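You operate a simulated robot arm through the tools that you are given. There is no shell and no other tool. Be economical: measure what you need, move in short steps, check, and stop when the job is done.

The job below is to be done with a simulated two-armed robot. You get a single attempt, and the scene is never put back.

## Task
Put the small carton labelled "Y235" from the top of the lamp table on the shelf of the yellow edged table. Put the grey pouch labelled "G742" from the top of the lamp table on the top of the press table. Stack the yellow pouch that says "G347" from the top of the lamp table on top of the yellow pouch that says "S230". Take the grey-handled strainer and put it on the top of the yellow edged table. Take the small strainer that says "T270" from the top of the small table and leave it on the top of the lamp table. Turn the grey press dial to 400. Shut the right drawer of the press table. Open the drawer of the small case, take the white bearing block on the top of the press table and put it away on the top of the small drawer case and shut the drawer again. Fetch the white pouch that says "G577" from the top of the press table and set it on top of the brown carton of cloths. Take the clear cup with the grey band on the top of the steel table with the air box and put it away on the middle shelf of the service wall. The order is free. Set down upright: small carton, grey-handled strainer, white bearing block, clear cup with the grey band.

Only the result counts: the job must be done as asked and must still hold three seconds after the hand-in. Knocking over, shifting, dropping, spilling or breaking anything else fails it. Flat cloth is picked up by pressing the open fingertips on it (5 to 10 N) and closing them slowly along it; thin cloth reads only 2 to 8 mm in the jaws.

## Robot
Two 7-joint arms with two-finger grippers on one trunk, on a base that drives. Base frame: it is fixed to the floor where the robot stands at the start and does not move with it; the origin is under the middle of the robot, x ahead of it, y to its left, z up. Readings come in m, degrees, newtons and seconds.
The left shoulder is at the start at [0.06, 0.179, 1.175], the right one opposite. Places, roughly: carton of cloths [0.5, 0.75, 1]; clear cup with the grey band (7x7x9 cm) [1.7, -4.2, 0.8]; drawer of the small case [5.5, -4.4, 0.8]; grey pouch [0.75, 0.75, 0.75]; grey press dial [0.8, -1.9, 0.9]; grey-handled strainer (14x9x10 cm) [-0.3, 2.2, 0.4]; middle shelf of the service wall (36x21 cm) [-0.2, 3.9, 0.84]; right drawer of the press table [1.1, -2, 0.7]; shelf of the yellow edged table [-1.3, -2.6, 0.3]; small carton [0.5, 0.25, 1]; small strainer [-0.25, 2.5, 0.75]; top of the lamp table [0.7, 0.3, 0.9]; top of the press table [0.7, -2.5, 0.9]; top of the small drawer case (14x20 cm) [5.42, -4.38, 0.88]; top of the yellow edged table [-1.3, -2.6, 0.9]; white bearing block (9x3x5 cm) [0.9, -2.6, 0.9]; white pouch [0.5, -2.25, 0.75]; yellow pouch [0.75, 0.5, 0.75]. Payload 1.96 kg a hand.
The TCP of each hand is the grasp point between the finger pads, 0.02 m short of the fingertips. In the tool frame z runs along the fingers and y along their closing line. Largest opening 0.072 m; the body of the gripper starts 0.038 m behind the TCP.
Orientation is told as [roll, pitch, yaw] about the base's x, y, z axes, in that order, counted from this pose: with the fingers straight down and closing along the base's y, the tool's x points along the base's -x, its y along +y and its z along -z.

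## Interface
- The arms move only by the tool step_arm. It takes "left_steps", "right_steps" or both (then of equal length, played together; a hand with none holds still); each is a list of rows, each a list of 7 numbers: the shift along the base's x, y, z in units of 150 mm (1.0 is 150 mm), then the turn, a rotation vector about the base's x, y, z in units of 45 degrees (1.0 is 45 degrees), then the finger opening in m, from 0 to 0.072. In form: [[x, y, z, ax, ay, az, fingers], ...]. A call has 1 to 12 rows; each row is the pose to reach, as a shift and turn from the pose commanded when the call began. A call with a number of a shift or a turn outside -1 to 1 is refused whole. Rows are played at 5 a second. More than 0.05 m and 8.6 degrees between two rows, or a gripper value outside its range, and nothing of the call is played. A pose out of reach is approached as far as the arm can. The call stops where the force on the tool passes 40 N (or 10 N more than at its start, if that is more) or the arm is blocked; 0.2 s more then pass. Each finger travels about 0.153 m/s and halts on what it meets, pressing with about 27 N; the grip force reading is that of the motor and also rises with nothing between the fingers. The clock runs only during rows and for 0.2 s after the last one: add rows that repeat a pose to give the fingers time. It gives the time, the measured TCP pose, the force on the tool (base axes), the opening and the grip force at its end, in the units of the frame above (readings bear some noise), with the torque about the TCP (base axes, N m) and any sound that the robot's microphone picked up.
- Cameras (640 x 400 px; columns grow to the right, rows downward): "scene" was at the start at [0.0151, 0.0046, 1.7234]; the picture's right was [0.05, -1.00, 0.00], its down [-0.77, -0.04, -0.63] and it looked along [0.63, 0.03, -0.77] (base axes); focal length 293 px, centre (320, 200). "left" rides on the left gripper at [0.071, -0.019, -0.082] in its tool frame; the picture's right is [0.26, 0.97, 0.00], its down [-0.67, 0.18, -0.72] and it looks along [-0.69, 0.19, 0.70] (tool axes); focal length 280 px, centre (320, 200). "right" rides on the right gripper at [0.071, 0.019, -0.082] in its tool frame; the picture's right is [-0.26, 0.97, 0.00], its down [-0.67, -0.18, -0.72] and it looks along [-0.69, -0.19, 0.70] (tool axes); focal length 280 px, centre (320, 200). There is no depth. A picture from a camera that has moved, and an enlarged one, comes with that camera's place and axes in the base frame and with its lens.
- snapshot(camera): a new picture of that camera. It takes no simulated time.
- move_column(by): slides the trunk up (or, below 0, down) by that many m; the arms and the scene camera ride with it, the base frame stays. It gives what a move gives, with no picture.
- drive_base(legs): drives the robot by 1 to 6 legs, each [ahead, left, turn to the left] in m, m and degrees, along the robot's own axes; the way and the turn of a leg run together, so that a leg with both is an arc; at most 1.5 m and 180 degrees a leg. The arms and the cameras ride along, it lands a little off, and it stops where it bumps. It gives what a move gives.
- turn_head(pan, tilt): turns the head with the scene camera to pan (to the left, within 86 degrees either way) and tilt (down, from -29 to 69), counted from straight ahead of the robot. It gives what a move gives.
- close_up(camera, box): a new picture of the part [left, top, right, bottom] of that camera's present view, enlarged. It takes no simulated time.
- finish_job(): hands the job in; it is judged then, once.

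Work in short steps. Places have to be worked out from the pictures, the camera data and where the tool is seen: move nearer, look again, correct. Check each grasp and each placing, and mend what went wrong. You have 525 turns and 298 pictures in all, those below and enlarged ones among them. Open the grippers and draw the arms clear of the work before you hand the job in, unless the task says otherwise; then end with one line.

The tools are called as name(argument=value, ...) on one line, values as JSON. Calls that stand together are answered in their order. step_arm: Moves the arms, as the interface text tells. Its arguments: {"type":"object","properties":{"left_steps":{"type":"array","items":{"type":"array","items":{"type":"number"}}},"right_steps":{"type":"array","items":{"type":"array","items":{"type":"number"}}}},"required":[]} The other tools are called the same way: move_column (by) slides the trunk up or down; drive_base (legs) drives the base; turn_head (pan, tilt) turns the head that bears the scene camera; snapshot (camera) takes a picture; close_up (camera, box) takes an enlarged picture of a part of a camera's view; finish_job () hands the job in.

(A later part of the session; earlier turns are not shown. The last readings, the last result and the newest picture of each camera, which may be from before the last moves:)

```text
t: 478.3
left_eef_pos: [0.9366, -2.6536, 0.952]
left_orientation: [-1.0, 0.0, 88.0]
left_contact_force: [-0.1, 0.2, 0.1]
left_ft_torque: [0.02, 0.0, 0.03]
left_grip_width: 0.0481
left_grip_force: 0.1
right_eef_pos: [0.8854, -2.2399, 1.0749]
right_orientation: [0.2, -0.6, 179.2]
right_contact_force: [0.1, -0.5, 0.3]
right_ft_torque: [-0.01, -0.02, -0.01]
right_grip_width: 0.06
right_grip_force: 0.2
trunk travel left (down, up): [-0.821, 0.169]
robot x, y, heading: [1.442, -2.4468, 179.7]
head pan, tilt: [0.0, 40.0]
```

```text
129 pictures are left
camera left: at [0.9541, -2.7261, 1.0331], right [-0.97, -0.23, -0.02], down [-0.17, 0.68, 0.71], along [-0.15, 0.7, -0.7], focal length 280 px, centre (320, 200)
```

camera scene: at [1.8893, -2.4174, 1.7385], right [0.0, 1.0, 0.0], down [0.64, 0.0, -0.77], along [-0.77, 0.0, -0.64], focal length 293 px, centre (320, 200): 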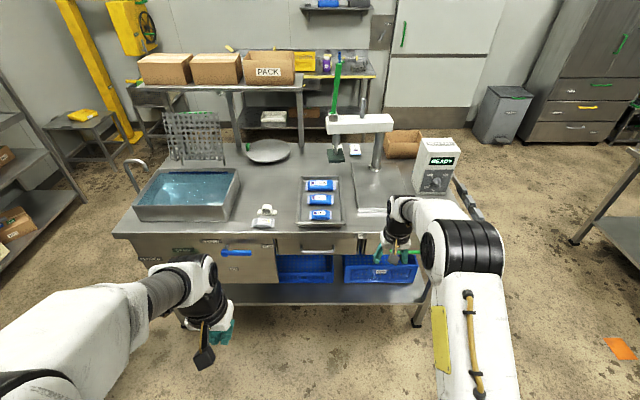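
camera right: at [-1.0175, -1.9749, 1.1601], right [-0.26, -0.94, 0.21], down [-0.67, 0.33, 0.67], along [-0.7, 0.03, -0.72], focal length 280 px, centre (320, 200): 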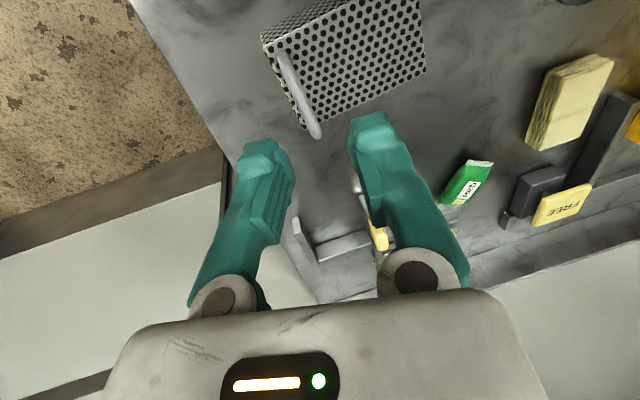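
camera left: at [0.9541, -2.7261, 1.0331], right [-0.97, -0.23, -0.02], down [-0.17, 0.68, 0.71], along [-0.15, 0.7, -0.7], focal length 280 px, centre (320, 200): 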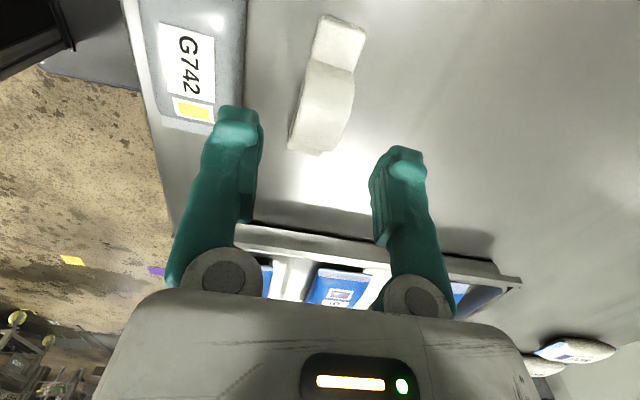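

step_arm(left_steps=[[0.02, 0.03, -0.15, 0, 0, 0, 0.048], [0.02, 0.03, -0.3, 0, 0, 0, 0.048], [0.02, 0.03, -0.42, 0, 0, 0, 0.048], [0.02, 0.03, -0.42, 0, 0, 0, 0.04], [0.02, 0.03, -0.42, 0, 0, 0, 0.03], [0.02, 0.03, -0.42, 0, 0, 0, 0.015], [0.02, 0.03, -0.42, 0, 0, 0, 0.015]])

snapshot(camera="left")

```text
t: 479.9
left_eef_pos: [0.9401, -2.6487, 0.8887]
left_orientation: [-1.1, -0.1, 88.0]
left_contact_force: [-0.2, 0.6, 0.5]
left_ft_torque: [-0.04, -0.02, 0.0]
left_grip_width: 0.0248
left_grip_force: 26.8
right_eef_pos: [0.8857, -2.2397, 1.0757]
right_orientation: [0.3, -0.7, 179.0]
right_contact_force: [0.4, -0.6, -0.6]
right_ft_torque: [0.03, 0.02, -0.04]
right_grip_width: 0.06
right_grip_force: 0.1
trunk travel left (down, up): [-0.821, 0.169]
robot x, y, heading: [1.4454, -2.4456, 179.6]
head pan, tilt: [0.0, 40.0]
```

```text
128 pictures are left
camera left: at [0.9568, -2.7224, 0.9704], right [-0.97, -0.23, -0.02], down [-0.17, 0.68, 0.71], along [-0.15, 0.7, -0.7], focal length 280 px, centre (320, 200)
```

left: 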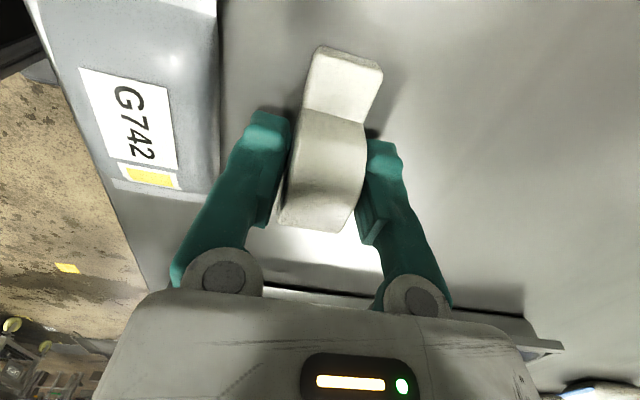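

Bearing gripped (25 mm). Lift it, back off and turn around to see the way to the small drawer case.

step_arm(left_steps=[[0, 0, 0.2, 0, 0, 0, 0.015], [0, 0, 0.5, 0, 0, 0, 0.015], [0, 0, 0.8, 0, 0, 0, 0.015], [0, 0, 1, 0, 0, 0, 0.015], [0, 0, 1, 0, 0, 0, 0.015]])

drive_base(legs=[[-0.85, 0, 0], [0, 0, 140]])

turn_head(pan=0, tilt=20)

snapshot(camera="scene")

snapshot(camera="left")

```text
t: 481.1
left_eef_pos: [0.9381, -2.65, 1.0415]
left_orientation: [-1.1, -0.1, 87.9]
left_contact_force: [0.1, 0.6, -0.2]
left_ft_torque: [0.01, -0.03, -0.01]
left_grip_width: 0.025
left_grip_force: 26.9
right_eef_pos: [0.8846, -2.24, 1.0741]
right_orientation: [0.2, -0.6, 179.2]
right_contact_force: [-0.8, 0.1, 0.1]
right_ft_torque: [-0.02, -0.02, -0.01]
right_grip_width: 0.0601
right_grip_force: 0.1
trunk travel left (down, up): [-0.821, 0.169]
robot x, y, heading: [1.4489, -2.4464, 179.7]
head pan, tilt: [0.0, 40.0]
```

```text
t: 491.3
left_eef_pos: [2.8141, -2.64, 1.0399]
left_orientation: [-1.1, -0.1, -134.1]
left_contact_force: [-1.4, -0.4, -1.4]
left_ft_torque: [-0.04, 0.0, 0.01]
left_grip_width: 0.025
left_grip_force: 26.6
right_eef_pos: [2.5796, -2.9791, 1.0753]
right_orientation: [0.3, -0.6, -43.0]
right_contact_force: [-0.7, 0.8, 0.6]
right_ft_torque: [0.06, 0.02, 0.03]
right_grip_width: 0.0598
right_grip_force: 0.1
trunk travel left (down, up): [-0.821, 0.169]
robot x, y, heading: [2.3031, -2.4521, -42.6]
head pan, tilt: [0.0, 40.0]
```

```text
t: 492.1
left_eef_pos: [2.8122, -2.6398, 1.0404]
left_orientation: [-1.0, -0.1, -134.1]
left_contact_force: [0.1, 0.1, -1.7]
left_ft_torque: [0.01, 0.0, -0.02]
left_grip_width: 0.0248
left_grip_force: 27.5
right_eef_pos: [2.5785, -2.9783, 1.0755]
right_orientation: [0.1, -0.6, -42.9]
right_contact_force: [-0.1, -0.3, 0.0]
right_ft_torque: [-0.01, 0.03, -0.02]
right_grip_width: 0.0599
right_grip_force: 0.0
trunk travel left (down, up): [-0.821, 0.169]
robot x, y, heading: [2.2986, -2.45, -42.4]
head pan, tilt: [0.0, 20.0]
```

```text
127 pictures are left
camera scene: at [2.3236, -2.4724, 1.7699], right [-0.68, -0.74, 0.0], down [-0.25, 0.23, -0.94], along [0.69, -0.63, -0.34], focal length 293 px, centre (320, 200)
```

scene: 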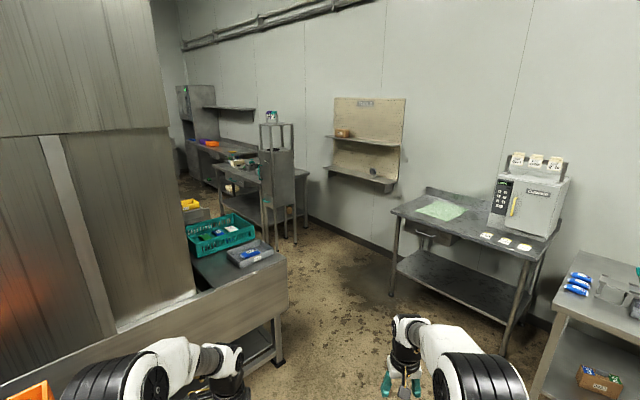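

```text
126 pictures are left
camera left: at [2.8512, -2.5791, 1.1205], right [0.87, -0.48, -0.02], down [-0.33, -0.62, 0.71], along [-0.36, -0.62, -0.7], focal length 280 px, centre (320, 200)
```

left: 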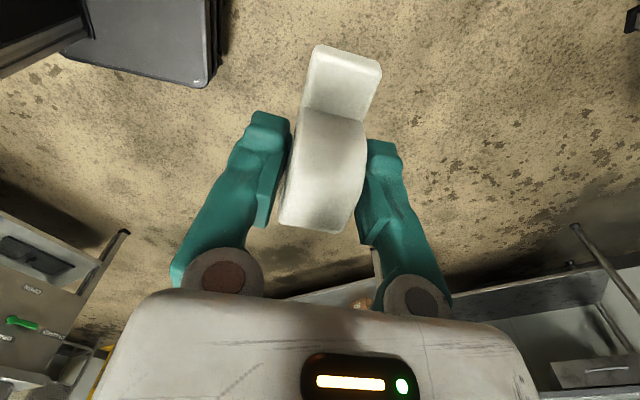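

close_up(camera="scene", box=[180, 90, 340, 260])

close_up(camera="scene", box=[480, 240, 640, 340])

```text
2.35 times, centred on (260, 175) of scene
camera zoom: at [2.3236, -2.4724, 1.7699], right [-0.68, -0.74, 0.0], down [-0.25, 0.23, -0.94], along [0.69, -0.63, -0.34], focal length 690 px, centre (461, 259)
```

zoom: 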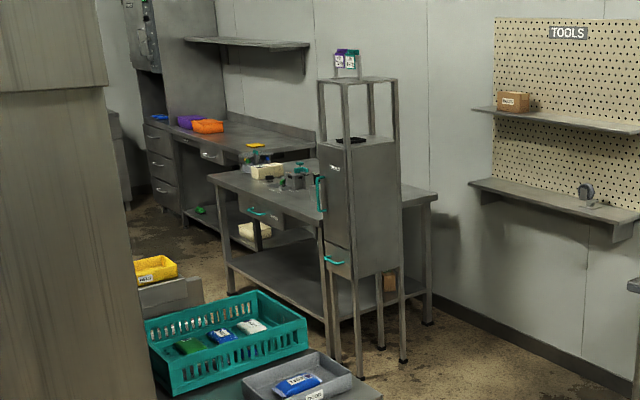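

```text
4.00 times, centred on (560, 290) of scene
camera zoom: at [2.3236, -2.4724, 1.7699], right [-0.68, -0.74, 0.0], down [-0.25, 0.23, -0.94], along [0.69, -0.63, -0.34], focal length 1174 px, centre (-640, -160)
```

zoom: 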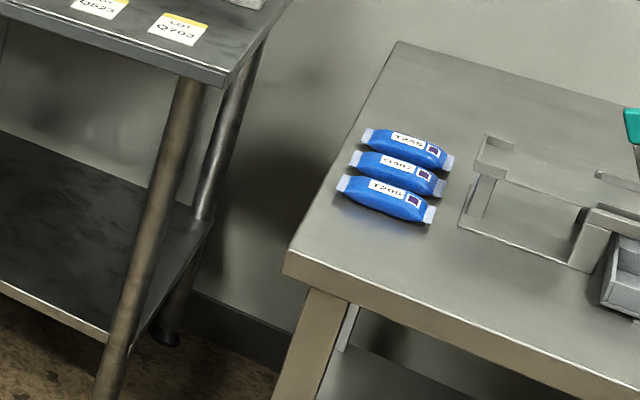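

The small case appears near a table around (5.4, −4.4). I drive through the gap (y≈−3.8) towards it and look again.

drive_base(legs=[[0, 0, 42.4], [0, -1.33, 0], [1.3, 0, 0]])

turn_head(pan=-15, tilt=20)

snapshot(camera="scene")

```text
t: 506.9
left_eef_pos: [4.1197, -3.5939, 1.0391]
left_orientation: [-1.0, -0.1, -92.5]
left_contact_force: [-0.1, -0.1, -1.1]
left_ft_torque: [0.05, -0.02, 0.02]
left_grip_width: 0.025
left_grip_force: 27.3
right_eef_pos: [4.171, -4.003, 1.076]
right_orientation: [0.2, -0.7, -1.4]
right_contact_force: [-0.6, -0.6, 0.1]
right_ft_torque: [-0.02, -0.03, 0.0]
right_grip_width: 0.0603
right_grip_force: 0.1
trunk travel left (down, up): [-0.821, 0.169]
robot x, y, heading: [3.6096, -3.7915, -0.8]
head pan, tilt: [0.0, 20.0]
```

```text
t: 507.7
left_eef_pos: [4.1218, -3.5942, 1.0405]
left_orientation: [-1.1, -0.2, -92.6]
left_contact_force: [1.6, 0.9, -1.4]
left_ft_torque: [-0.01, 0.01, 0.0]
left_grip_width: 0.0248
left_grip_force: 27.0
right_eef_pos: [4.1719, -4.0039, 1.076]
right_orientation: [0.2, -0.6, -1.4]
right_contact_force: [0.7, 0.6, 0.6]
right_ft_torque: [0.02, 0.01, -0.01]
right_grip_width: 0.06
right_grip_force: 0.0
trunk travel left (down, up): [-0.821, 0.169]
robot x, y, heading: [3.6111, -3.7922, -0.6]
head pan, tilt: [-15.0, 20.0]
```

```text
123 pictures are left
camera scene: at [3.6409, -3.8154, 1.7699], right [-0.27, -0.96, 0.0], down [-0.33, 0.09, -0.94], along [0.9, -0.26, -0.34], focal length 293 px, centre (320, 200)
```

scene: 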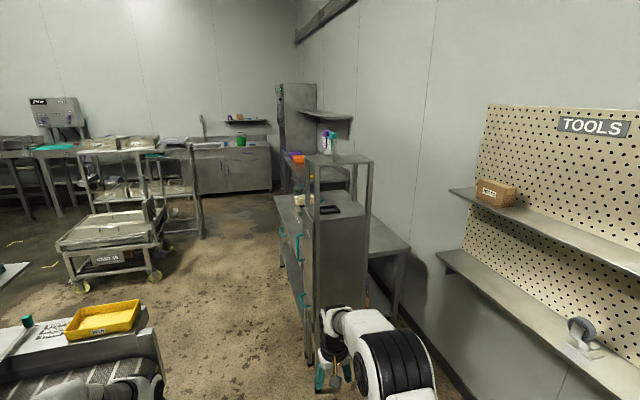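

drive_base(legs=[[0.75, 0.15, 0]])

turn_head(pan=-25, tilt=25)

snapshot(camera="scene")

```text
t: 511.8
left_eef_pos: [4.8709, -3.46, 1.041]
left_orientation: [-1.0, -0.1, -92.8]
left_contact_force: [-0.5, -0.3, -0.4]
left_ft_torque: [0.01, 0.01, 0.0]
left_grip_width: 0.0247
left_grip_force: 27.2
right_eef_pos: [4.9194, -3.8708, 1.076]
right_orientation: [0.2, -0.7, -1.6]
right_contact_force: [-0.7, 0.2, -0.1]
right_ft_torque: [-0.02, -0.02, 0.0]
right_grip_width: 0.0597
right_grip_force: 0.0
trunk travel left (down, up): [-0.821, 0.169]
robot x, y, heading: [4.3648, -3.6555, -0.9]
head pan, tilt: [-15.0, 20.0]
```

```text
t: 512.5
left_eef_pos: [4.8719, -3.4606, 1.039]
left_orientation: [-1.1, -0.1, -92.8]
left_contact_force: [-0.3, 0.2, -0.9]
left_ft_torque: [-0.02, 0.01, -0.02]
left_grip_width: 0.0247
left_grip_force: 27.5
right_eef_pos: [4.9189, -3.8703, 1.0752]
right_orientation: [0.2, -0.6, -1.5]
right_contact_force: [0.1, 0.6, -0.1]
right_ft_torque: [-0.02, -0.01, 0.0]
right_grip_width: 0.06
right_grip_force: 0.1
trunk travel left (down, up): [-0.821, 0.169]
robot x, y, heading: [4.3632, -3.6578, -1.2]
head pan, tilt: [-25.0, 25.0]
```

```text
122 pictures are left
camera scene: at [4.3834, -3.6951, 1.7619], right [-0.44, -0.9, 0.0], down [-0.38, 0.19, -0.91], along [0.81, -0.4, -0.42], focal length 293 px, centre (320, 200)
```

scene: 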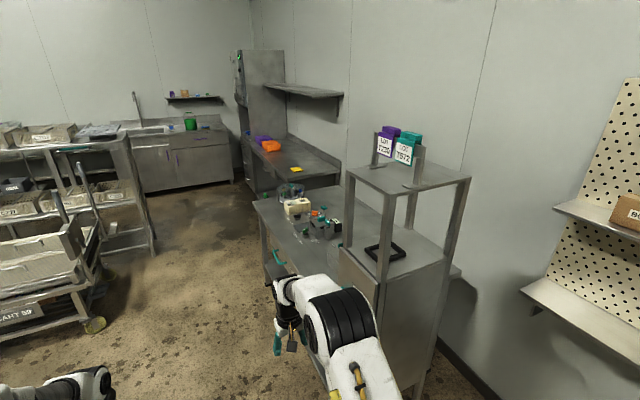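

close_up(camera="scene", box=[240, 130, 480, 330])

```text
2.00 times, centred on (360, 230) of scene
camera zoom: at [4.3834, -3.6951, 1.7619], right [-0.44, -0.9, 0.0], down [-0.38, 0.19, -0.91], along [0.81, -0.4, -0.42], focal length 587 px, centre (240, 140)
```

zoom: 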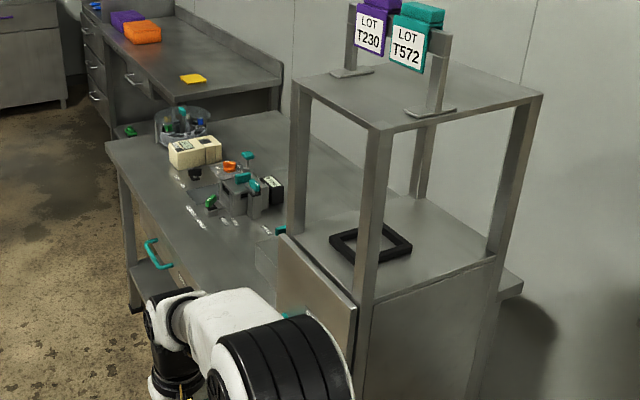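

The case must be hidden just behind the tower at the table's end. I drive past the tower and turn right to face the table.

drive_base(legs=[[1.1, 0.2, 0], [0, 0, -89]])

turn_head(pan=0, tilt=40)

snapshot(camera="scene")

```text
t: 522.0
left_eef_pos: [5.6772, -3.98, 1.0396]
left_orientation: [-1.0, -0.1, 179.3]
left_contact_force: [0.9, -0.7, -1.6]
left_ft_torque: [0.0, -0.01, 0.01]
left_grip_width: 0.0247
left_grip_force: 27.1
right_eef_pos: [5.2708, -4.0438, 1.0762]
right_orientation: [0.1, -0.6, -89.4]
right_contact_force: [0.0, -0.2, -0.2]
right_ft_torque: [-0.03, 0.03, 0.02]
right_grip_width: 0.0598
right_grip_force: 0.0
trunk travel left (down, up): [-0.821, 0.169]
robot x, y, heading: [5.4644, -3.4767, -88.9]
head pan, tilt: [-25.0, 25.0]
```

```text
t: 522.9
left_eef_pos: [5.6779, -3.9803, 1.0394]
left_orientation: [-1.1, -0.1, 179.3]
left_contact_force: [-0.4, 0.4, -0.8]
left_ft_torque: [0.01, 0.0, 0.0]
left_grip_width: 0.0247
left_grip_force: 26.7
right_eef_pos: [5.2703, -4.0447, 1.0747]
right_orientation: [0.1, -0.6, -89.5]
right_contact_force: [-0.4, -0.1, -0.5]
right_ft_torque: [-0.03, -0.02, -0.01]
right_grip_width: 0.0601
right_grip_force: 0.0
trunk travel left (down, up): [-0.821, 0.169]
robot x, y, heading: [5.4618, -3.4796, -89.0]
head pan, tilt: [0.0, 40.0]
```

```text
120 pictures are left
camera scene: at [5.4625, -3.5023, 1.7386], right [-1.0, -0.02, 0.0], down [-0.01, 0.64, -0.77], along [0.01, -0.77, -0.64], focal length 293 px, centre (320, 200)
```

scene: 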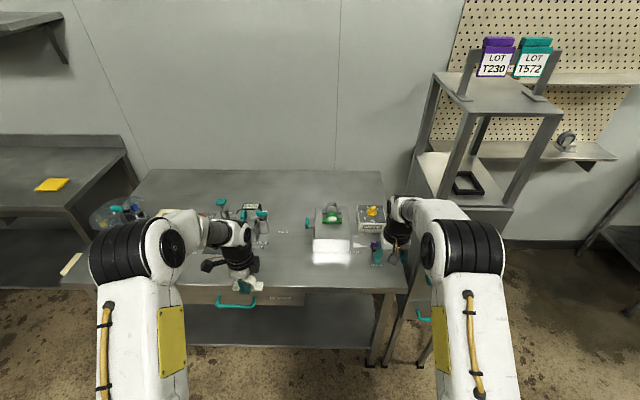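

close_up(camera="scene", box=[210, 165, 410, 290])

```text
3.20 times, centred on (310, 228) of scene
camera zoom: at [5.4625, -3.5023, 1.7386], right [-1.0, -0.02, 0.0], down [-0.01, 0.64, -0.77], along [0.01, -0.77, -0.64], focal length 939 px, centre (352, 112)
```

zoom: 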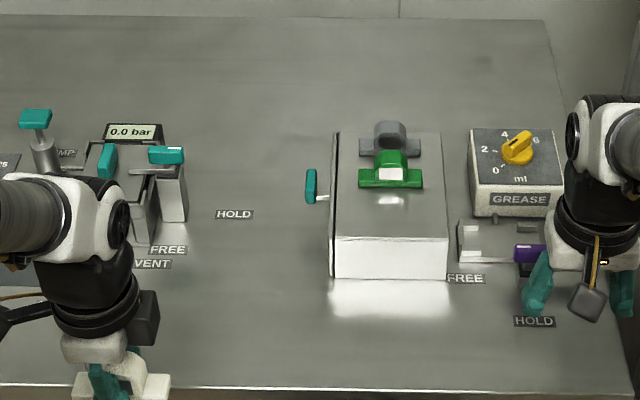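

The case has its drawer on the +x side (teal knob ≈ (5.53, −4.41, 0.84)); its top spans x 5.355–5.495, y −4.293…−4.493 with free space along the front edge. I first retract the right hand, then bring the bearing over (5.425, −4.33).

step_arm(right_steps=[[0, 0.3, 0, 0, 0, 0, 0.03], [0, 0.6, 0, 0, 0, 0, 0.0], [0, 0.9, 0, 0, 0, 0, 0.0], [0, 1, 0, 0, 0, 0, 0.0]])

step_arm(right_steps=[[0, 0.3, 0, 0, 0, 0, 0.0], [0, 0.6, 0, 0, 0, 0, 0.0], [0, 0.8, 0, 0, 0, 0, 0.0]], left_steps=[[-0.2, 0, 0.1, 0, 0, 0, 0.015], [-0.45, 0, 0.2, 0, 0, 0, 0.015], [-0.67, 0, 0.3, 0, 0, 0, 0.015]])

drive_base(legs=[[0, -0.15, -1], [0.28, 0, 0]])

snapshot(camera="scene")

snapshot(camera="left")

```text
t: 523.9
left_eef_pos: [5.6778, -3.9795, 1.0402]
left_orientation: [-1.0, -0.2, 179.3]
left_contact_force: [-0.2, -0.1, -0.9]
left_ft_torque: [0.04, -0.03, 0.03]
left_grip_width: 0.025
left_grip_force: 26.7
right_eef_pos: [5.2707, -3.8932, 1.0757]
right_orientation: [0.1, -0.6, -89.5]
right_contact_force: [-0.1, 0.0, 0.0]
right_ft_torque: [-0.03, -0.02, 0.02]
right_grip_width: 0.0001
right_grip_force: 26.9
trunk travel left (down, up): [-0.821, 0.169]
robot x, y, heading: [5.4631, -3.4793, -89.2]
head pan, tilt: [0.0, 40.0]
```

```text
t: 524.7
left_eef_pos: [5.5776, -3.9799, 1.0851]
left_orientation: [-1.1, -0.2, 179.4]
left_contact_force: [0.7, 0.0, -1.5]
left_ft_torque: [-0.02, -0.02, -0.03]
left_grip_width: 0.0247
left_grip_force: 26.7
right_eef_pos: [5.2705, -3.7783, 1.0754]
right_orientation: [0.1, -0.6, -89.6]
right_contact_force: [1.0, -0.5, -0.2]
right_ft_torque: [0.0, -0.06, 0.0]
right_grip_width: 0.0
right_grip_force: 26.8
right hand out of reach, approached as far as the arm can: row 3
trunk travel left (down, up): [-0.821, 0.169]
robot x, y, heading: [5.4599, -3.4785, -89.1]
head pan, tilt: [0.0, 40.0]
```

```text
t: 527.6
left_eef_pos: [5.4197, -4.2608, 1.0848]
left_orientation: [-1.0, -0.1, 178.2]
left_contact_force: [-1.0, -0.2, -1.9]
left_ft_torque: [-0.01, 0.01, 0.01]
left_grip_width: 0.0249
left_grip_force: 26.7
right_eef_pos: [5.1159, -4.0529, 1.0757]
right_orientation: [0.1, -0.5, -90.6]
right_contact_force: [-0.9, 0.2, 0.6]
right_ft_torque: [0.01, -0.02, 0.01]
right_grip_width: 0.0002
right_grip_force: 27.0
trunk travel left (down, up): [-0.821, 0.169]
robot x, y, heading: [5.3096, -3.7567, -90.2]
head pan, tilt: [0.0, 40.0]
```

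```text
118 pictures are left
camera scene: at [5.3132, -3.7802, 1.7386], right [-1.0, 0.0, 0.0], down [0.0, 0.64, -0.77], along [0.0, -0.77, -0.64], focal length 293 px, centre (320, 200)
```

scene: 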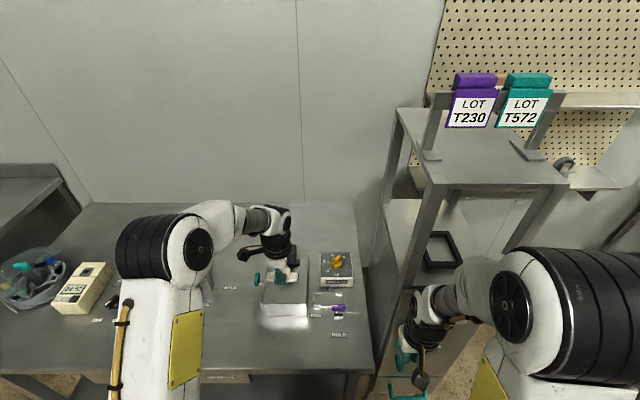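

```text
117 pictures are left
camera left: at [5.4921, -4.247, 1.1658], right [0.23, -0.97, -0.02], down [-0.68, -0.17, 0.71], along [-0.7, -0.15, -0.7], focal length 280 px, centre (320, 200)
```

left: 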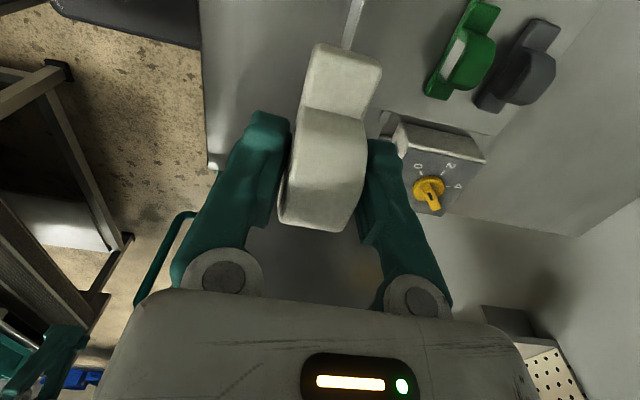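

Green block's front edge is at y≈−4.376. Move to (5.425, −4.332) and lower to z≈0.93.

step_arm(left_steps=[[0.03, -0.25, 0, 0, 0, 0.04, 0.015], [0.03, -0.47, -0.1, 0, 0, 0.04, 0.015], [0.03, -0.47, -0.35, 0, 0, 0.04, 0.015], [0.03, -0.47, -0.6, 0, 0, 0.04, 0.015], [0.03, -0.47, -0.85, 0, 0, 0.04, 0.015], [0.03, -0.47, -1.0, 0, 0, 0.04, 0.015]])

snapshot(camera="left")

close_up(camera="scene", box=[210, 220, 370, 345])

```text
t: 529.0
left_eef_pos: [5.4235, -4.3331, 0.9342]
left_orientation: [-1.2, -0.1, -180.0]
left_contact_force: [0.4, -0.6, -1.3]
left_ft_torque: [0.04, 0.0, 0.01]
left_grip_width: 0.0249
left_grip_force: 27.2
left hand out of reach, approached as far as the arm can: row 2
right_eef_pos: [5.1145, -4.0559, 1.0745]
right_orientation: [0.3, -0.4, -90.6]
right_contact_force: [0.2, -0.8, 1.1]
right_ft_torque: [0.0, -0.02, 0.0]
right_grip_width: 0.0
right_grip_force: 27.0
trunk travel left (down, up): [-0.821, 0.169]
robot x, y, heading: [5.3165, -3.7556, -90.1]
head pan, tilt: [0.0, 40.0]
```

```text
116 pictures are left
camera left: at [5.4966, -4.317, 1.0142], right [0.26, -0.96, -0.02], down [-0.67, -0.2, 0.71], along [-0.69, -0.17, -0.7], focal length 280 px, centre (320, 200)
```

left: 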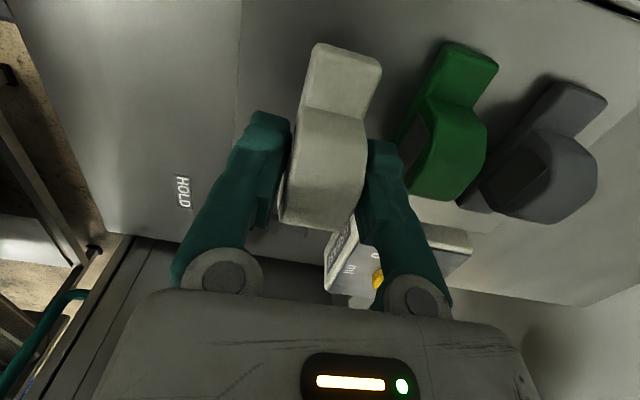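

```text
3.20 times, centred on (290, 282) of scene
camera zoom: at [5.3135, -3.7828, 1.7386], right [-1.0, 0.0, 0.0], down [0.0, 0.64, -0.77], along [0.0, -0.77, -0.64], focal length 939 px, centre (416, -64)
```

zoom: 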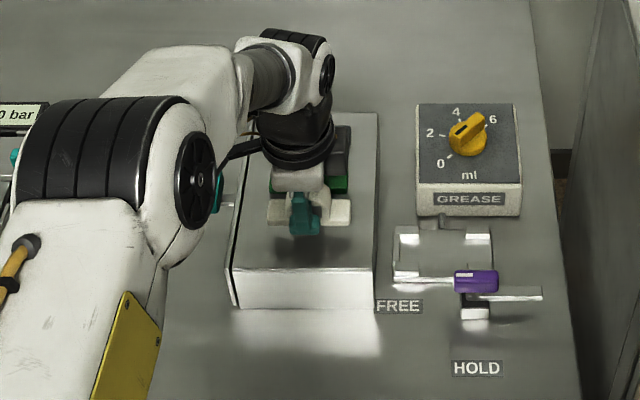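

step_arm(left_steps=[[0, 0.03, -0.05, 0, 0, 0, 0.015], [0, 0.03, -0.1, 0, 0, 0, 0.015], [0, 0.03, -0.12, 0, 0, 0, 0.015], [0, 0.03, -0.12, 0, 0, 0, 0.015]])

```text
t: 530.0
left_eef_pos: [5.4235, -4.3292, 0.9165]
left_orientation: [-1.1, -0.1, -180.0]
left_contact_force: [-0.5, 0.0, -1.1]
left_ft_torque: [0.0, 0.01, 0.02]
left_grip_width: 0.0247
left_grip_force: 27.6
right_eef_pos: [5.1154, -4.0538, 1.075]
right_orientation: [0.1, -0.4, -90.6]
right_contact_force: [0.1, 0.2, 0.1]
right_ft_torque: [-0.04, -0.01, 0.0]
right_grip_width: 0.0
right_grip_force: 26.8
trunk travel left (down, up): [-0.821, 0.169]
robot x, y, heading: [5.3157, -3.7575, -90.1]
head pan, tilt: [0.0, 40.0]
```

step_arm(left_steps=[[0, 0, -0.025, 0, 0, 0, 0.015], [0, 0, -0.05, 0, 0, 0, 0.015], [0, 0, -0.05, 0, 0, 0, 0.015]])

```text
t: 530.8
left_eef_pos: [5.4226, -4.3266, 0.9085]
left_orientation: [-1.0, -0.2, -180.0]
left_contact_force: [0.4, 0.5, -1.1]
left_ft_torque: [-0.01, -0.01, 0.0]
left_grip_width: 0.0249
left_grip_force: 26.7
right_eef_pos: [5.1154, -4.054, 1.0761]
right_orientation: [0.2, -0.5, -90.6]
right_contact_force: [0.3, -0.1, 0.1]
right_ft_torque: [0.01, -0.01, -0.05]
right_grip_width: 0.0
right_grip_force: 27.3
trunk travel left (down, up): [-0.821, 0.169]
robot x, y, heading: [5.3139, -3.7553, -90.0]
head pan, tilt: [0.0, 40.0]
```

step_arm(left_steps=[[0, 0, -0.025, 0, 0, 0, 0.015], [0, 0, -0.05, 0, 0, 0, 0.015], [0, 0, -0.05, 0, 0, 0, 0.015]])

snapshot(camera="left")

```text
t: 531.6
left_eef_pos: [5.4229, -4.3274, 0.9042]
left_orientation: [-0.7, -0.1, -180.1]
left_contact_force: [2.1, -4.4, 25.5]
left_ft_torque: [-0.12, 0.05, 0.0]
left_grip_width: 0.025
left_grip_force: 28.0
right_eef_pos: [5.1161, -4.0522, 1.0761]
right_orientation: [0.3, -0.6, -90.6]
right_contact_force: [-0.4, -0.1, -0.2]
right_ft_torque: [0.01, -0.02, -0.02]
right_grip_width: 0.0
right_grip_force: 27.0
trunk travel left (down, up): [-0.821, 0.169]
robot x, y, heading: [5.3167, -3.7586, -90.2]
head pan, tilt: [0.0, 40.0]
```

```text
114 pictures are left
camera left: at [5.496, -4.3107, 0.9847], right [0.26, -0.96, -0.01], down [-0.67, -0.19, 0.71], along [-0.69, -0.18, -0.7], focal length 280 px, centre (320, 200)
```

left: 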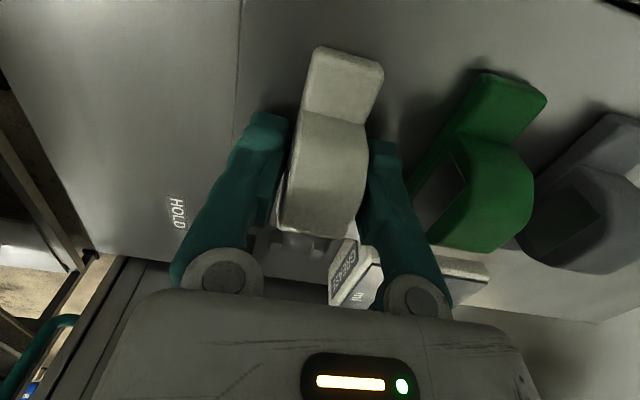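

Contact. Relieve 2 mm, open slightly and lift clear.

step_arm(left_steps=[[0, 0, 0.02, 0, 0, 0, 0.015], [0, 0, 0.02, 0, 0, 0, 0.03], [0, 0, 0.02, 0, 0, 0, 0.038], [0, 0, 0.02, 0, 0, 0, 0.038], [0, 0, 0.2, 0, 0, 0, 0.038], [0, 0, 0.5, 0, 0, 0, 0.038], [0, 0, 0.8, 0, 0, 0, 0.038], [0, 0, 1, 0, 0, 0, 0.038]])

snapshot(camera="left")

close_up(camera="scene", box=[210, 220, 370, 345])

```text
t: 533.4
left_eef_pos: [5.4243, -4.3258, 1.0524]
left_orientation: [-1.0, -0.1, 180.0]
left_contact_force: [0.0, 0.5, 0.1]
left_ft_torque: [0.02, 0.06, 0.0]
left_grip_width: 0.0382
left_grip_force: 0.1
right_eef_pos: [5.1143, -4.055, 1.0751]
right_orientation: [0.2, -0.5, -90.6]
right_contact_force: [-0.4, -0.3, 0.9]
right_ft_torque: [0.01, -0.01, 0.02]
right_grip_width: 0.0
right_grip_force: 27.2
trunk travel left (down, up): [-0.821, 0.169]
robot x, y, heading: [5.3115, -3.758, -90.1]
head pan, tilt: [0.0, 40.0]
```

```text
113 pictures are left
camera left: at [5.4954, -4.3104, 1.133], right [0.26, -0.96, -0.02], down [-0.67, -0.2, 0.71], along [-0.69, -0.17, -0.7], focal length 280 px, centre (320, 200)
```

left: 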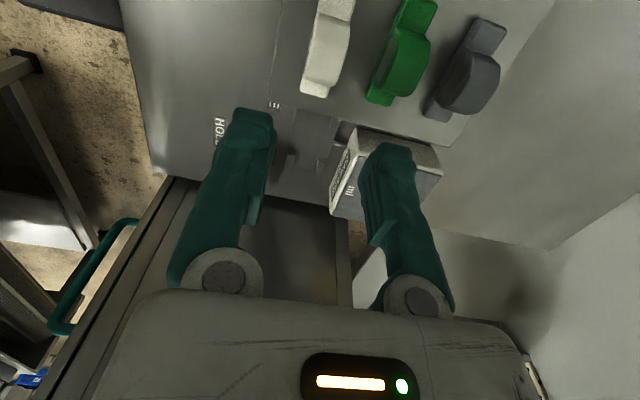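

```text
3.20 times, centred on (290, 282) of scene
camera zoom: at [5.3117, -3.7809, 1.7385], right [-1.0, 0.0, 0.0], down [0.0, 0.64, -0.77], along [0.0, -0.77, -0.64], focal length 939 px, centre (416, -64)
```

zoom: 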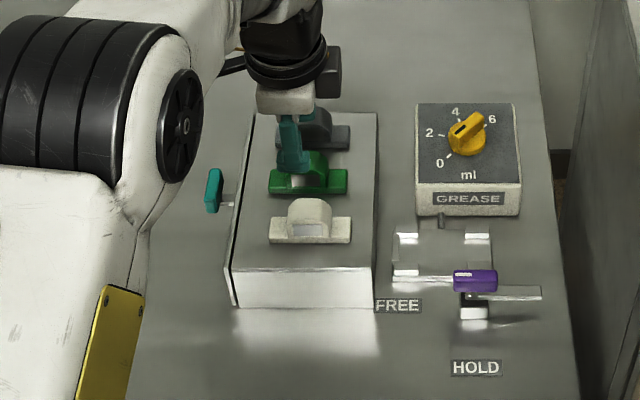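

The white bearing stands neatly in line on the case. Now open and shut the drawer with the left hand: rotate it so the fingers close along x, tilt 30° forward.

step_arm(left_steps=[[0, 0.1, 0, 0, 0, 0.18, 0.038], [0, 0.2, 0, 0, 0, 0.36, 0.038], [0, 0.3, 0, 0, 0, 0.54, 0.038], [0, 0.4, 0, 0, 0, 0.72, 0.038], [0, 0.4, 0, 0, 0, 0.9, 0.038], [0, 0.4, 0, 0, 0, 1, 0.038]])

step_arm(left_steps=[[0, 0, 0, 0, 0, 0.18, 0.038], [0, 0, 0, 0, 0, 0.36, 0.038], [0, 0, 0, 0, 0, 0.54, 0.038], [0, 0, 0, 0, 0, 0.72, 0.038], [0, 0, 0, 0, 0, 0.9, 0.038], [0, 0, 0, 0, 0, 1, 0.038]])

step_arm(left_steps=[[0, 0, 0, -0.17, 0, 0, 0.038], [0, 0, 0, -0.34, 0, 0, 0.038], [0.2, 0, 0, -0.51, 0, 0, 0.038], [0.4, 0, 0, -0.667, 0, 0, 0.038], [0.6, 0, 0, -0.667, 0, 0, 0.038]])

drive_base(legs=[[0.05, 0.03, 0]])

snapshot(camera="left")

snapshot(camera="scene")

```text
t: 534.8
left_eef_pos: [5.4226, -4.2683, 1.0522]
left_orientation: [-1.1, 0.0, -135.0]
left_contact_force: [0.0, -0.1, -0.5]
left_ft_torque: [0.03, 0.04, 0.02]
left_grip_width: 0.0378
left_grip_force: 0.0
right_eef_pos: [5.1148, -4.053, 1.0759]
right_orientation: [0.3, -0.5, -90.7]
right_contact_force: [-0.2, 0.3, 0.3]
right_ft_torque: [-0.01, -0.02, -0.02]
right_grip_width: 0.0
right_grip_force: 27.2
trunk travel left (down, up): [-0.821, 0.169]
robot x, y, heading: [5.314, -3.7578, -90.4]
head pan, tilt: [0.0, 40.0]
```

```text
t: 536.2
left_eef_pos: [5.4236, -4.2673, 1.0523]
left_orientation: [-1.0, -0.1, -89.9]
left_contact_force: [0.5, 1.0, -0.3]
left_ft_torque: [0.0, -0.02, 0.0]
left_grip_width: 0.038
left_grip_force: 0.1
right_eef_pos: [5.1168, -4.0539, 1.0756]
right_orientation: [0.3, -0.5, -90.5]
right_contact_force: [-0.1, 0.1, -0.6]
right_ft_torque: [0.0, 0.02, 0.0]
right_grip_width: 0.0
right_grip_force: 27.2
trunk travel left (down, up): [-0.821, 0.169]
robot x, y, heading: [5.3132, -3.7563, -90.0]
head pan, tilt: [0.0, 40.0]
```

```text
t: 537.4
left_eef_pos: [5.5136, -4.2685, 1.0521]
left_orientation: [-1.0, -30.3, -90.0]
left_contact_force: [0.4, -1.0, -0.6]
left_ft_torque: [0.04, 0.01, 0.01]
left_grip_width: 0.0382
left_grip_force: 0.0
right_eef_pos: [5.1162, -4.0553, 1.0753]
right_orientation: [0.1, -0.4, -90.6]
right_contact_force: [0.3, -0.2, 0.0]
right_ft_torque: [-0.04, 0.03, 0.0]
right_grip_width: 0.0
right_grip_force: 26.8
trunk travel left (down, up): [-0.821, 0.169]
robot x, y, heading: [5.3166, -3.7569, -90.2]
head pan, tilt: [0.0, 40.0]
```

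```text
t: 538.4
left_eef_pos: [5.5389, -4.3115, 1.051]
left_orientation: [-1.2, -30.1, -90.0]
left_contact_force: [0.0, -0.9, 0.0]
left_ft_torque: [0.01, 0.04, 0.01]
left_grip_width: 0.038
left_grip_force: 0.1
right_eef_pos: [5.1411, -4.0909, 1.073]
right_orientation: [0.2, 0.5, -91.3]
right_contact_force: [1.3, -0.3, -0.7]
right_ft_torque: [0.03, 0.04, 0.01]
right_grip_width: 0.0001
right_grip_force: 27.1
trunk travel left (down, up): [-0.821, 0.169]
robot x, y, heading: [5.3375, -3.8004, -90.0]
head pan, tilt: [0.0, 40.0]
stopped in leg 1: the force on the tool passed its limit at 130 N (the readings are from after the stop); the commanded pose is now the measured one
```

```text
111 pictures are left
camera left: at [5.5234, -4.2107, 1.0854], right [0.97, 0.22, -0.15], down [0.2, -0.23, 0.95], along [0.17, -0.95, -0.26], focal length 280 px, centre (320, 200)
```

left: 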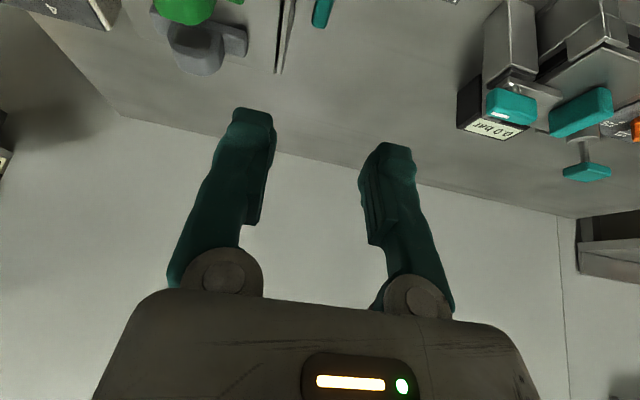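

```text
110 pictures are left
camera scene: at [5.3402, -3.8252, 1.7385], right [-1.0, 0.0, 0.0], down [0.0, 0.64, -0.77], along [0.0, -0.77, -0.64], focal length 293 px, centre (320, 200)
```

scene: 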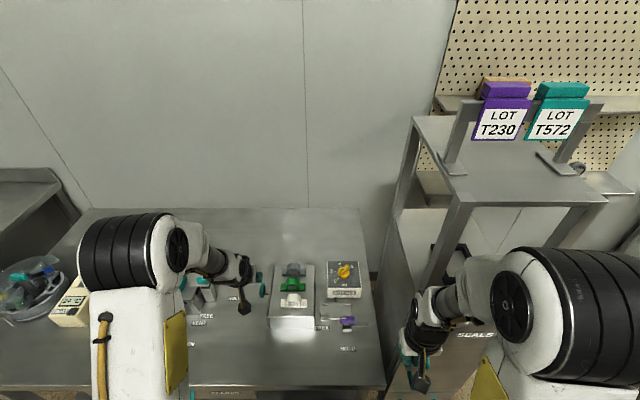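

The right hand bumped against the tower. I pull it back and inspect.

step_arm(right_steps=[[0.05, 0.2, 0.05, 0, 0, 0, 0.0], [0.15, 0.4, 0.2, 0, 0, 0, 0.0], [0.15, 0.5, 0.4, 0, 0, 0, 0.0]])

turn_head(pan=-25, tilt=50)

snapshot(camera="scene")

snapshot(camera="right")

```text
t: 539.2
left_eef_pos: [5.5386, -4.3089, 1.0533]
left_orientation: [-1.0, -30.2, -90.1]
left_contact_force: [-0.7, -0.1, -0.5]
left_ft_torque: [0.01, 0.0, -0.01]
left_grip_width: 0.0378
left_grip_force: 0.1
right_eef_pos: [5.1634, -4.0839, 1.1512]
right_orientation: [0.2, 0.6, -91.1]
right_contact_force: [0.8, 0.1, 0.1]
right_ft_torque: [-0.02, -0.01, -0.04]
right_grip_width: 0.0
right_grip_force: 26.5
right hand out of reach, approached as far as the arm can: row 1, 2, 3
trunk travel left (down, up): [-0.821, 0.169]
robot x, y, heading: [5.3413, -3.8023, -90.3]
head pan, tilt: [0.0, 40.0]
```

```text
t: 540.1
left_eef_pos: [5.5379, -4.3112, 1.0517]
left_orientation: [-1.1, -30.1, -90.1]
left_contact_force: [0.0, -1.1, 0.0]
left_ft_torque: [0.01, -0.01, -0.02]
left_grip_width: 0.0379
left_grip_force: 0.1
right_eef_pos: [5.163, -4.0851, 1.1511]
right_orientation: [0.1, 0.7, -91.2]
right_contact_force: [-0.2, -0.1, 0.3]
right_ft_torque: [-0.01, 0.02, 0.02]
right_grip_width: 0.0002
right_grip_force: 26.5
trunk travel left (down, up): [-0.821, 0.169]
robot x, y, heading: [5.3391, -3.797, -90.1]
head pan, tilt: [-25.0, 50.0]
```

```text
109 pictures are left
camera scene: at [5.3057, -3.8085, 1.7244], right [-0.91, 0.42, 0.0], down [0.33, 0.69, -0.64], along [-0.27, -0.58, -0.77], focal length 293 px, centre (320, 200)
```

scene: 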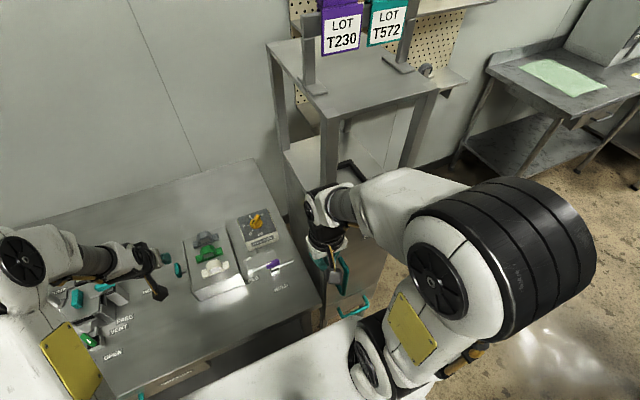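

```text
108 pictures are left
camera right: at [5.1827, -4.0154, 1.2332], right [0.96, -0.28, 0.0], down [-0.2, -0.68, 0.71], along [-0.2, -0.68, -0.71], focal length 280 px, centre (320, 200)
```

right: 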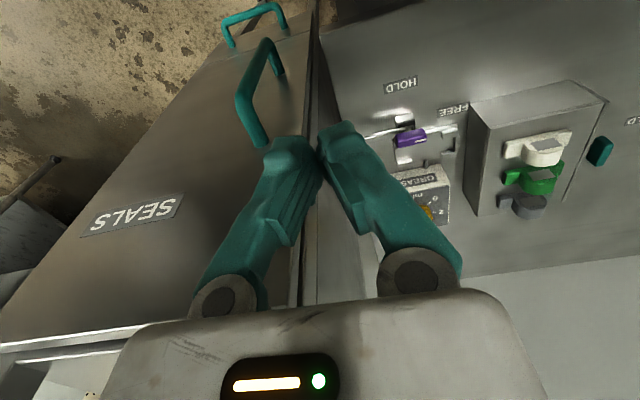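

The right fingers had bumped the "SEALS" cupboard handle; it looks closed and in place. The right hand is now raised clear. I move the left hand down toward the knob at ≈(5.535, −4.41, 0.845).

step_arm(left_steps=[[0.02, -0.15, -0.15, 0, 0, 0, 0.03], [0.02, -0.3, -0.3, 0, 0, 0, 0.03], [0.02, -0.4, -0.5, 0, 0, 0, 0.03], [0.02, -0.45, -0.75, 0, 0, 0, 0.03], [0.02, -0.45, -0.8, 0, 0, 0, 0.03]])

snapshot(camera="left")

turn_head(pan=10, tilt=50)

close_up(camera="scene", box=[240, 130, 440, 255])

```text
t: 541.3
left_eef_pos: [5.5405, -4.3786, 0.9309]
left_orientation: [-1.0, -30.2, -90.0]
left_contact_force: [0.5, -0.1, -0.7]
left_ft_torque: [0.0, 0.0, -0.01]
left_grip_width: 0.03
left_grip_force: 0.0
right_eef_pos: [5.1635, -4.0835, 1.1499]
right_orientation: [0.2, 0.6, -91.3]
right_contact_force: [-0.5, 0.0, 0.3]
right_ft_torque: [-0.03, 0.02, 0.03]
right_grip_width: 0.0003
right_grip_force: 27.1
trunk travel left (down, up): [-0.821, 0.169]
robot x, y, heading: [5.3358, -3.797, -90.4]
head pan, tilt: [-25.0, 50.0]
```

```text
107 pictures are left
camera left: at [5.5251, -4.2766, 0.9655], right [0.97, 0.22, -0.15], down [0.2, -0.23, 0.95], along [0.17, -0.95, -0.26], focal length 280 px, centre (320, 200)
```

left: 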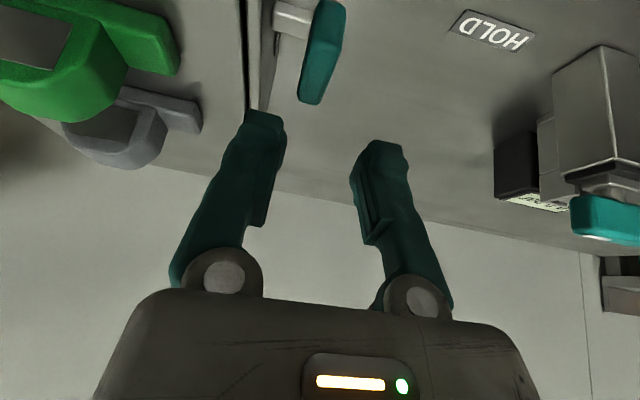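

```text
t: 542.3
left_eef_pos: [5.541, -4.377, 0.9312]
left_orientation: [-1.1, -30.1, -90.2]
left_contact_force: [-0.1, 0.9, -0.7]
left_ft_torque: [-0.02, -0.03, -0.02]
left_grip_width: 0.0299
left_grip_force: 0.1
right_eef_pos: [5.1637, -4.0843, 1.1512]
right_orientation: [0.2, 0.6, -91.3]
right_contact_force: [-0.7, -0.5, 0.6]
right_ft_torque: [-0.02, -0.01, 0.01]
right_grip_width: 0.0003
right_grip_force: 27.0
trunk travel left (down, up): [-0.821, 0.169]
robot x, y, heading: [5.3376, -3.797, -90.1]
head pan, tilt: [10.0, 50.0]
```

```text
3.20 times, centred on (340, 192) of scene
camera zoom: at [5.3512, -3.8144, 1.7244], right [-0.99, -0.17, 0.0], down [-0.13, 0.76, -0.64], along [0.11, -0.63, -0.77], focal length 939 px, centre (256, 224)
```

zoom: 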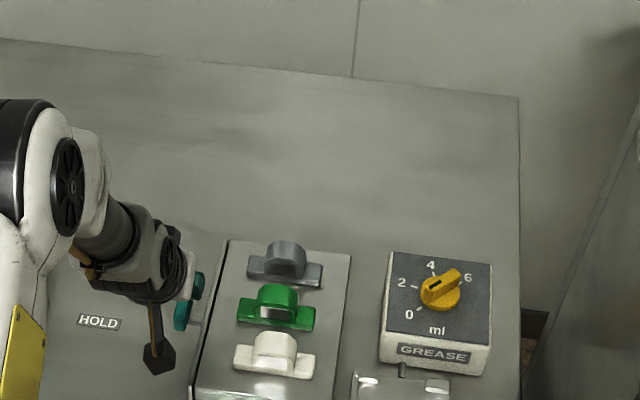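

The rod is at y≈−4.393 with the bar spanning y −4.35…−4.455. I aim the fingertips beside the rod at y≈−4.43, one finger in the gap behind the bar.

step_arm(left_steps=[[0, -0.15, -0.05, 0, 0, 0, 0.03], [0, -0.29, -0.15, 0, 0, 0, 0.03], [0, -0.29, -0.3, 0, 0, 0, 0.03], [0, -0.29, -0.42, 0, 0, 0, 0.03], [0, -0.29, -0.54, 0, 0, 0, 0.03], [0, -0.29, -0.54, 0, 0, 0, 0.03]])

snapshot(camera="left")

```text
t: 543.7
left_eef_pos: [5.5411, -4.4204, 0.8512]
left_orientation: [-0.9, -30.3, -90.2]
left_contact_force: [-0.2, 0.1, 0.1]
left_ft_torque: [-0.03, 0.02, -0.03]
left_grip_width: 0.03
left_grip_force: 0.1
right_eef_pos: [5.1627, -4.085, 1.151]
right_orientation: [0.3, 0.6, -91.3]
right_contact_force: [-0.1, -0.6, -0.8]
right_ft_torque: [0.01, 0.02, 0.02]
right_grip_width: 0.0
right_grip_force: 26.9
trunk travel left (down, up): [-0.821, 0.169]
robot x, y, heading: [5.338, -3.799, -90.3]
head pan, tilt: [10.0, 50.0]
```

```text
105 pictures are left
camera left: at [5.5247, -4.32, 0.8852], right [0.97, 0.22, -0.15], down [0.2, -0.23, 0.95], along [0.17, -0.95, -0.26], focal length 280 px, centre (320, 200)
```

left: 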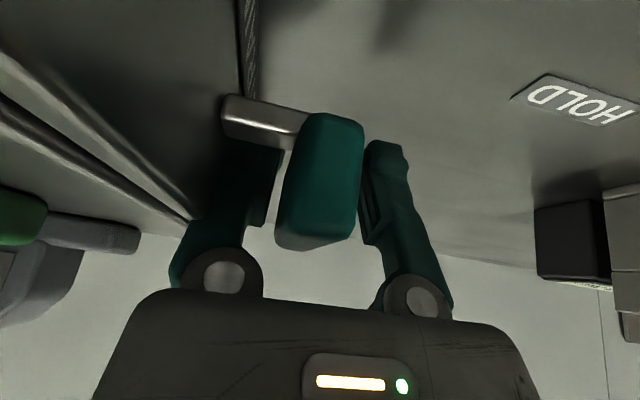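

The bar is between the fingers. Close on it and pull +x by 6 cm.

step_arm(left_steps=[[0, 0, 0, 0, 0, 0, 0.02], [0, 0, 0, 0, 0, 0, 0.008], [0, 0, 0, 0, 0, 0, 0.008], [0.06, 0, 0, 0, 0, 0, 0.008], [0.14, 0, 0, 0, 0, 0, 0.008], [0.22, 0, 0, 0, 0, 0, 0.008], [0.3, 0, 0, 0, 0, 0, 0.008], [0.38, 0, 0, 0, 0, 0, 0.008], [0.38, 0, 0, 0, 0, 0, 0.008]])

close_up(camera="scene", box=[220, 130, 420, 255])

```text
t: 545.7
left_eef_pos: [5.5962, -4.4214, 0.851]
left_orientation: [-1.1, -30.0, -90.2]
left_contact_force: [-0.2, 0.5, -1.9]
left_ft_torque: [-0.03, 0.12, -0.1]
left_grip_width: 0.0096
left_grip_force: 1.9
right_eef_pos: [5.1631, -4.0857, 1.1496]
right_orientation: [0.1, 0.5, -91.3]
right_contact_force: [-0.8, -0.7, 0.7]
right_ft_torque: [0.01, 0.0, 0.0]
right_grip_width: 0.0
right_grip_force: 26.9
trunk travel left (down, up): [-0.821, 0.169]
robot x, y, heading: [5.3383, -3.8001, -90.0]
head pan, tilt: [10.0, 50.0]
```

```text
3.20 times, centred on (320, 192) of scene
camera zoom: at [5.3512, -3.8144, 1.7244], right [-0.99, -0.17, 0.0], down [-0.13, 0.75, -0.64], along [0.11, -0.63, -0.77], focal length 939 px, centre (320, 224)
```

zoom: 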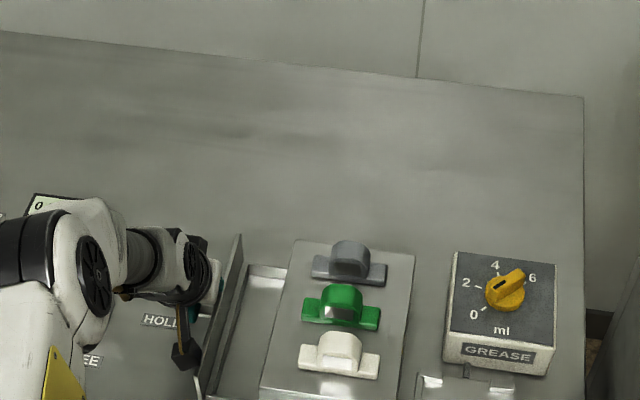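

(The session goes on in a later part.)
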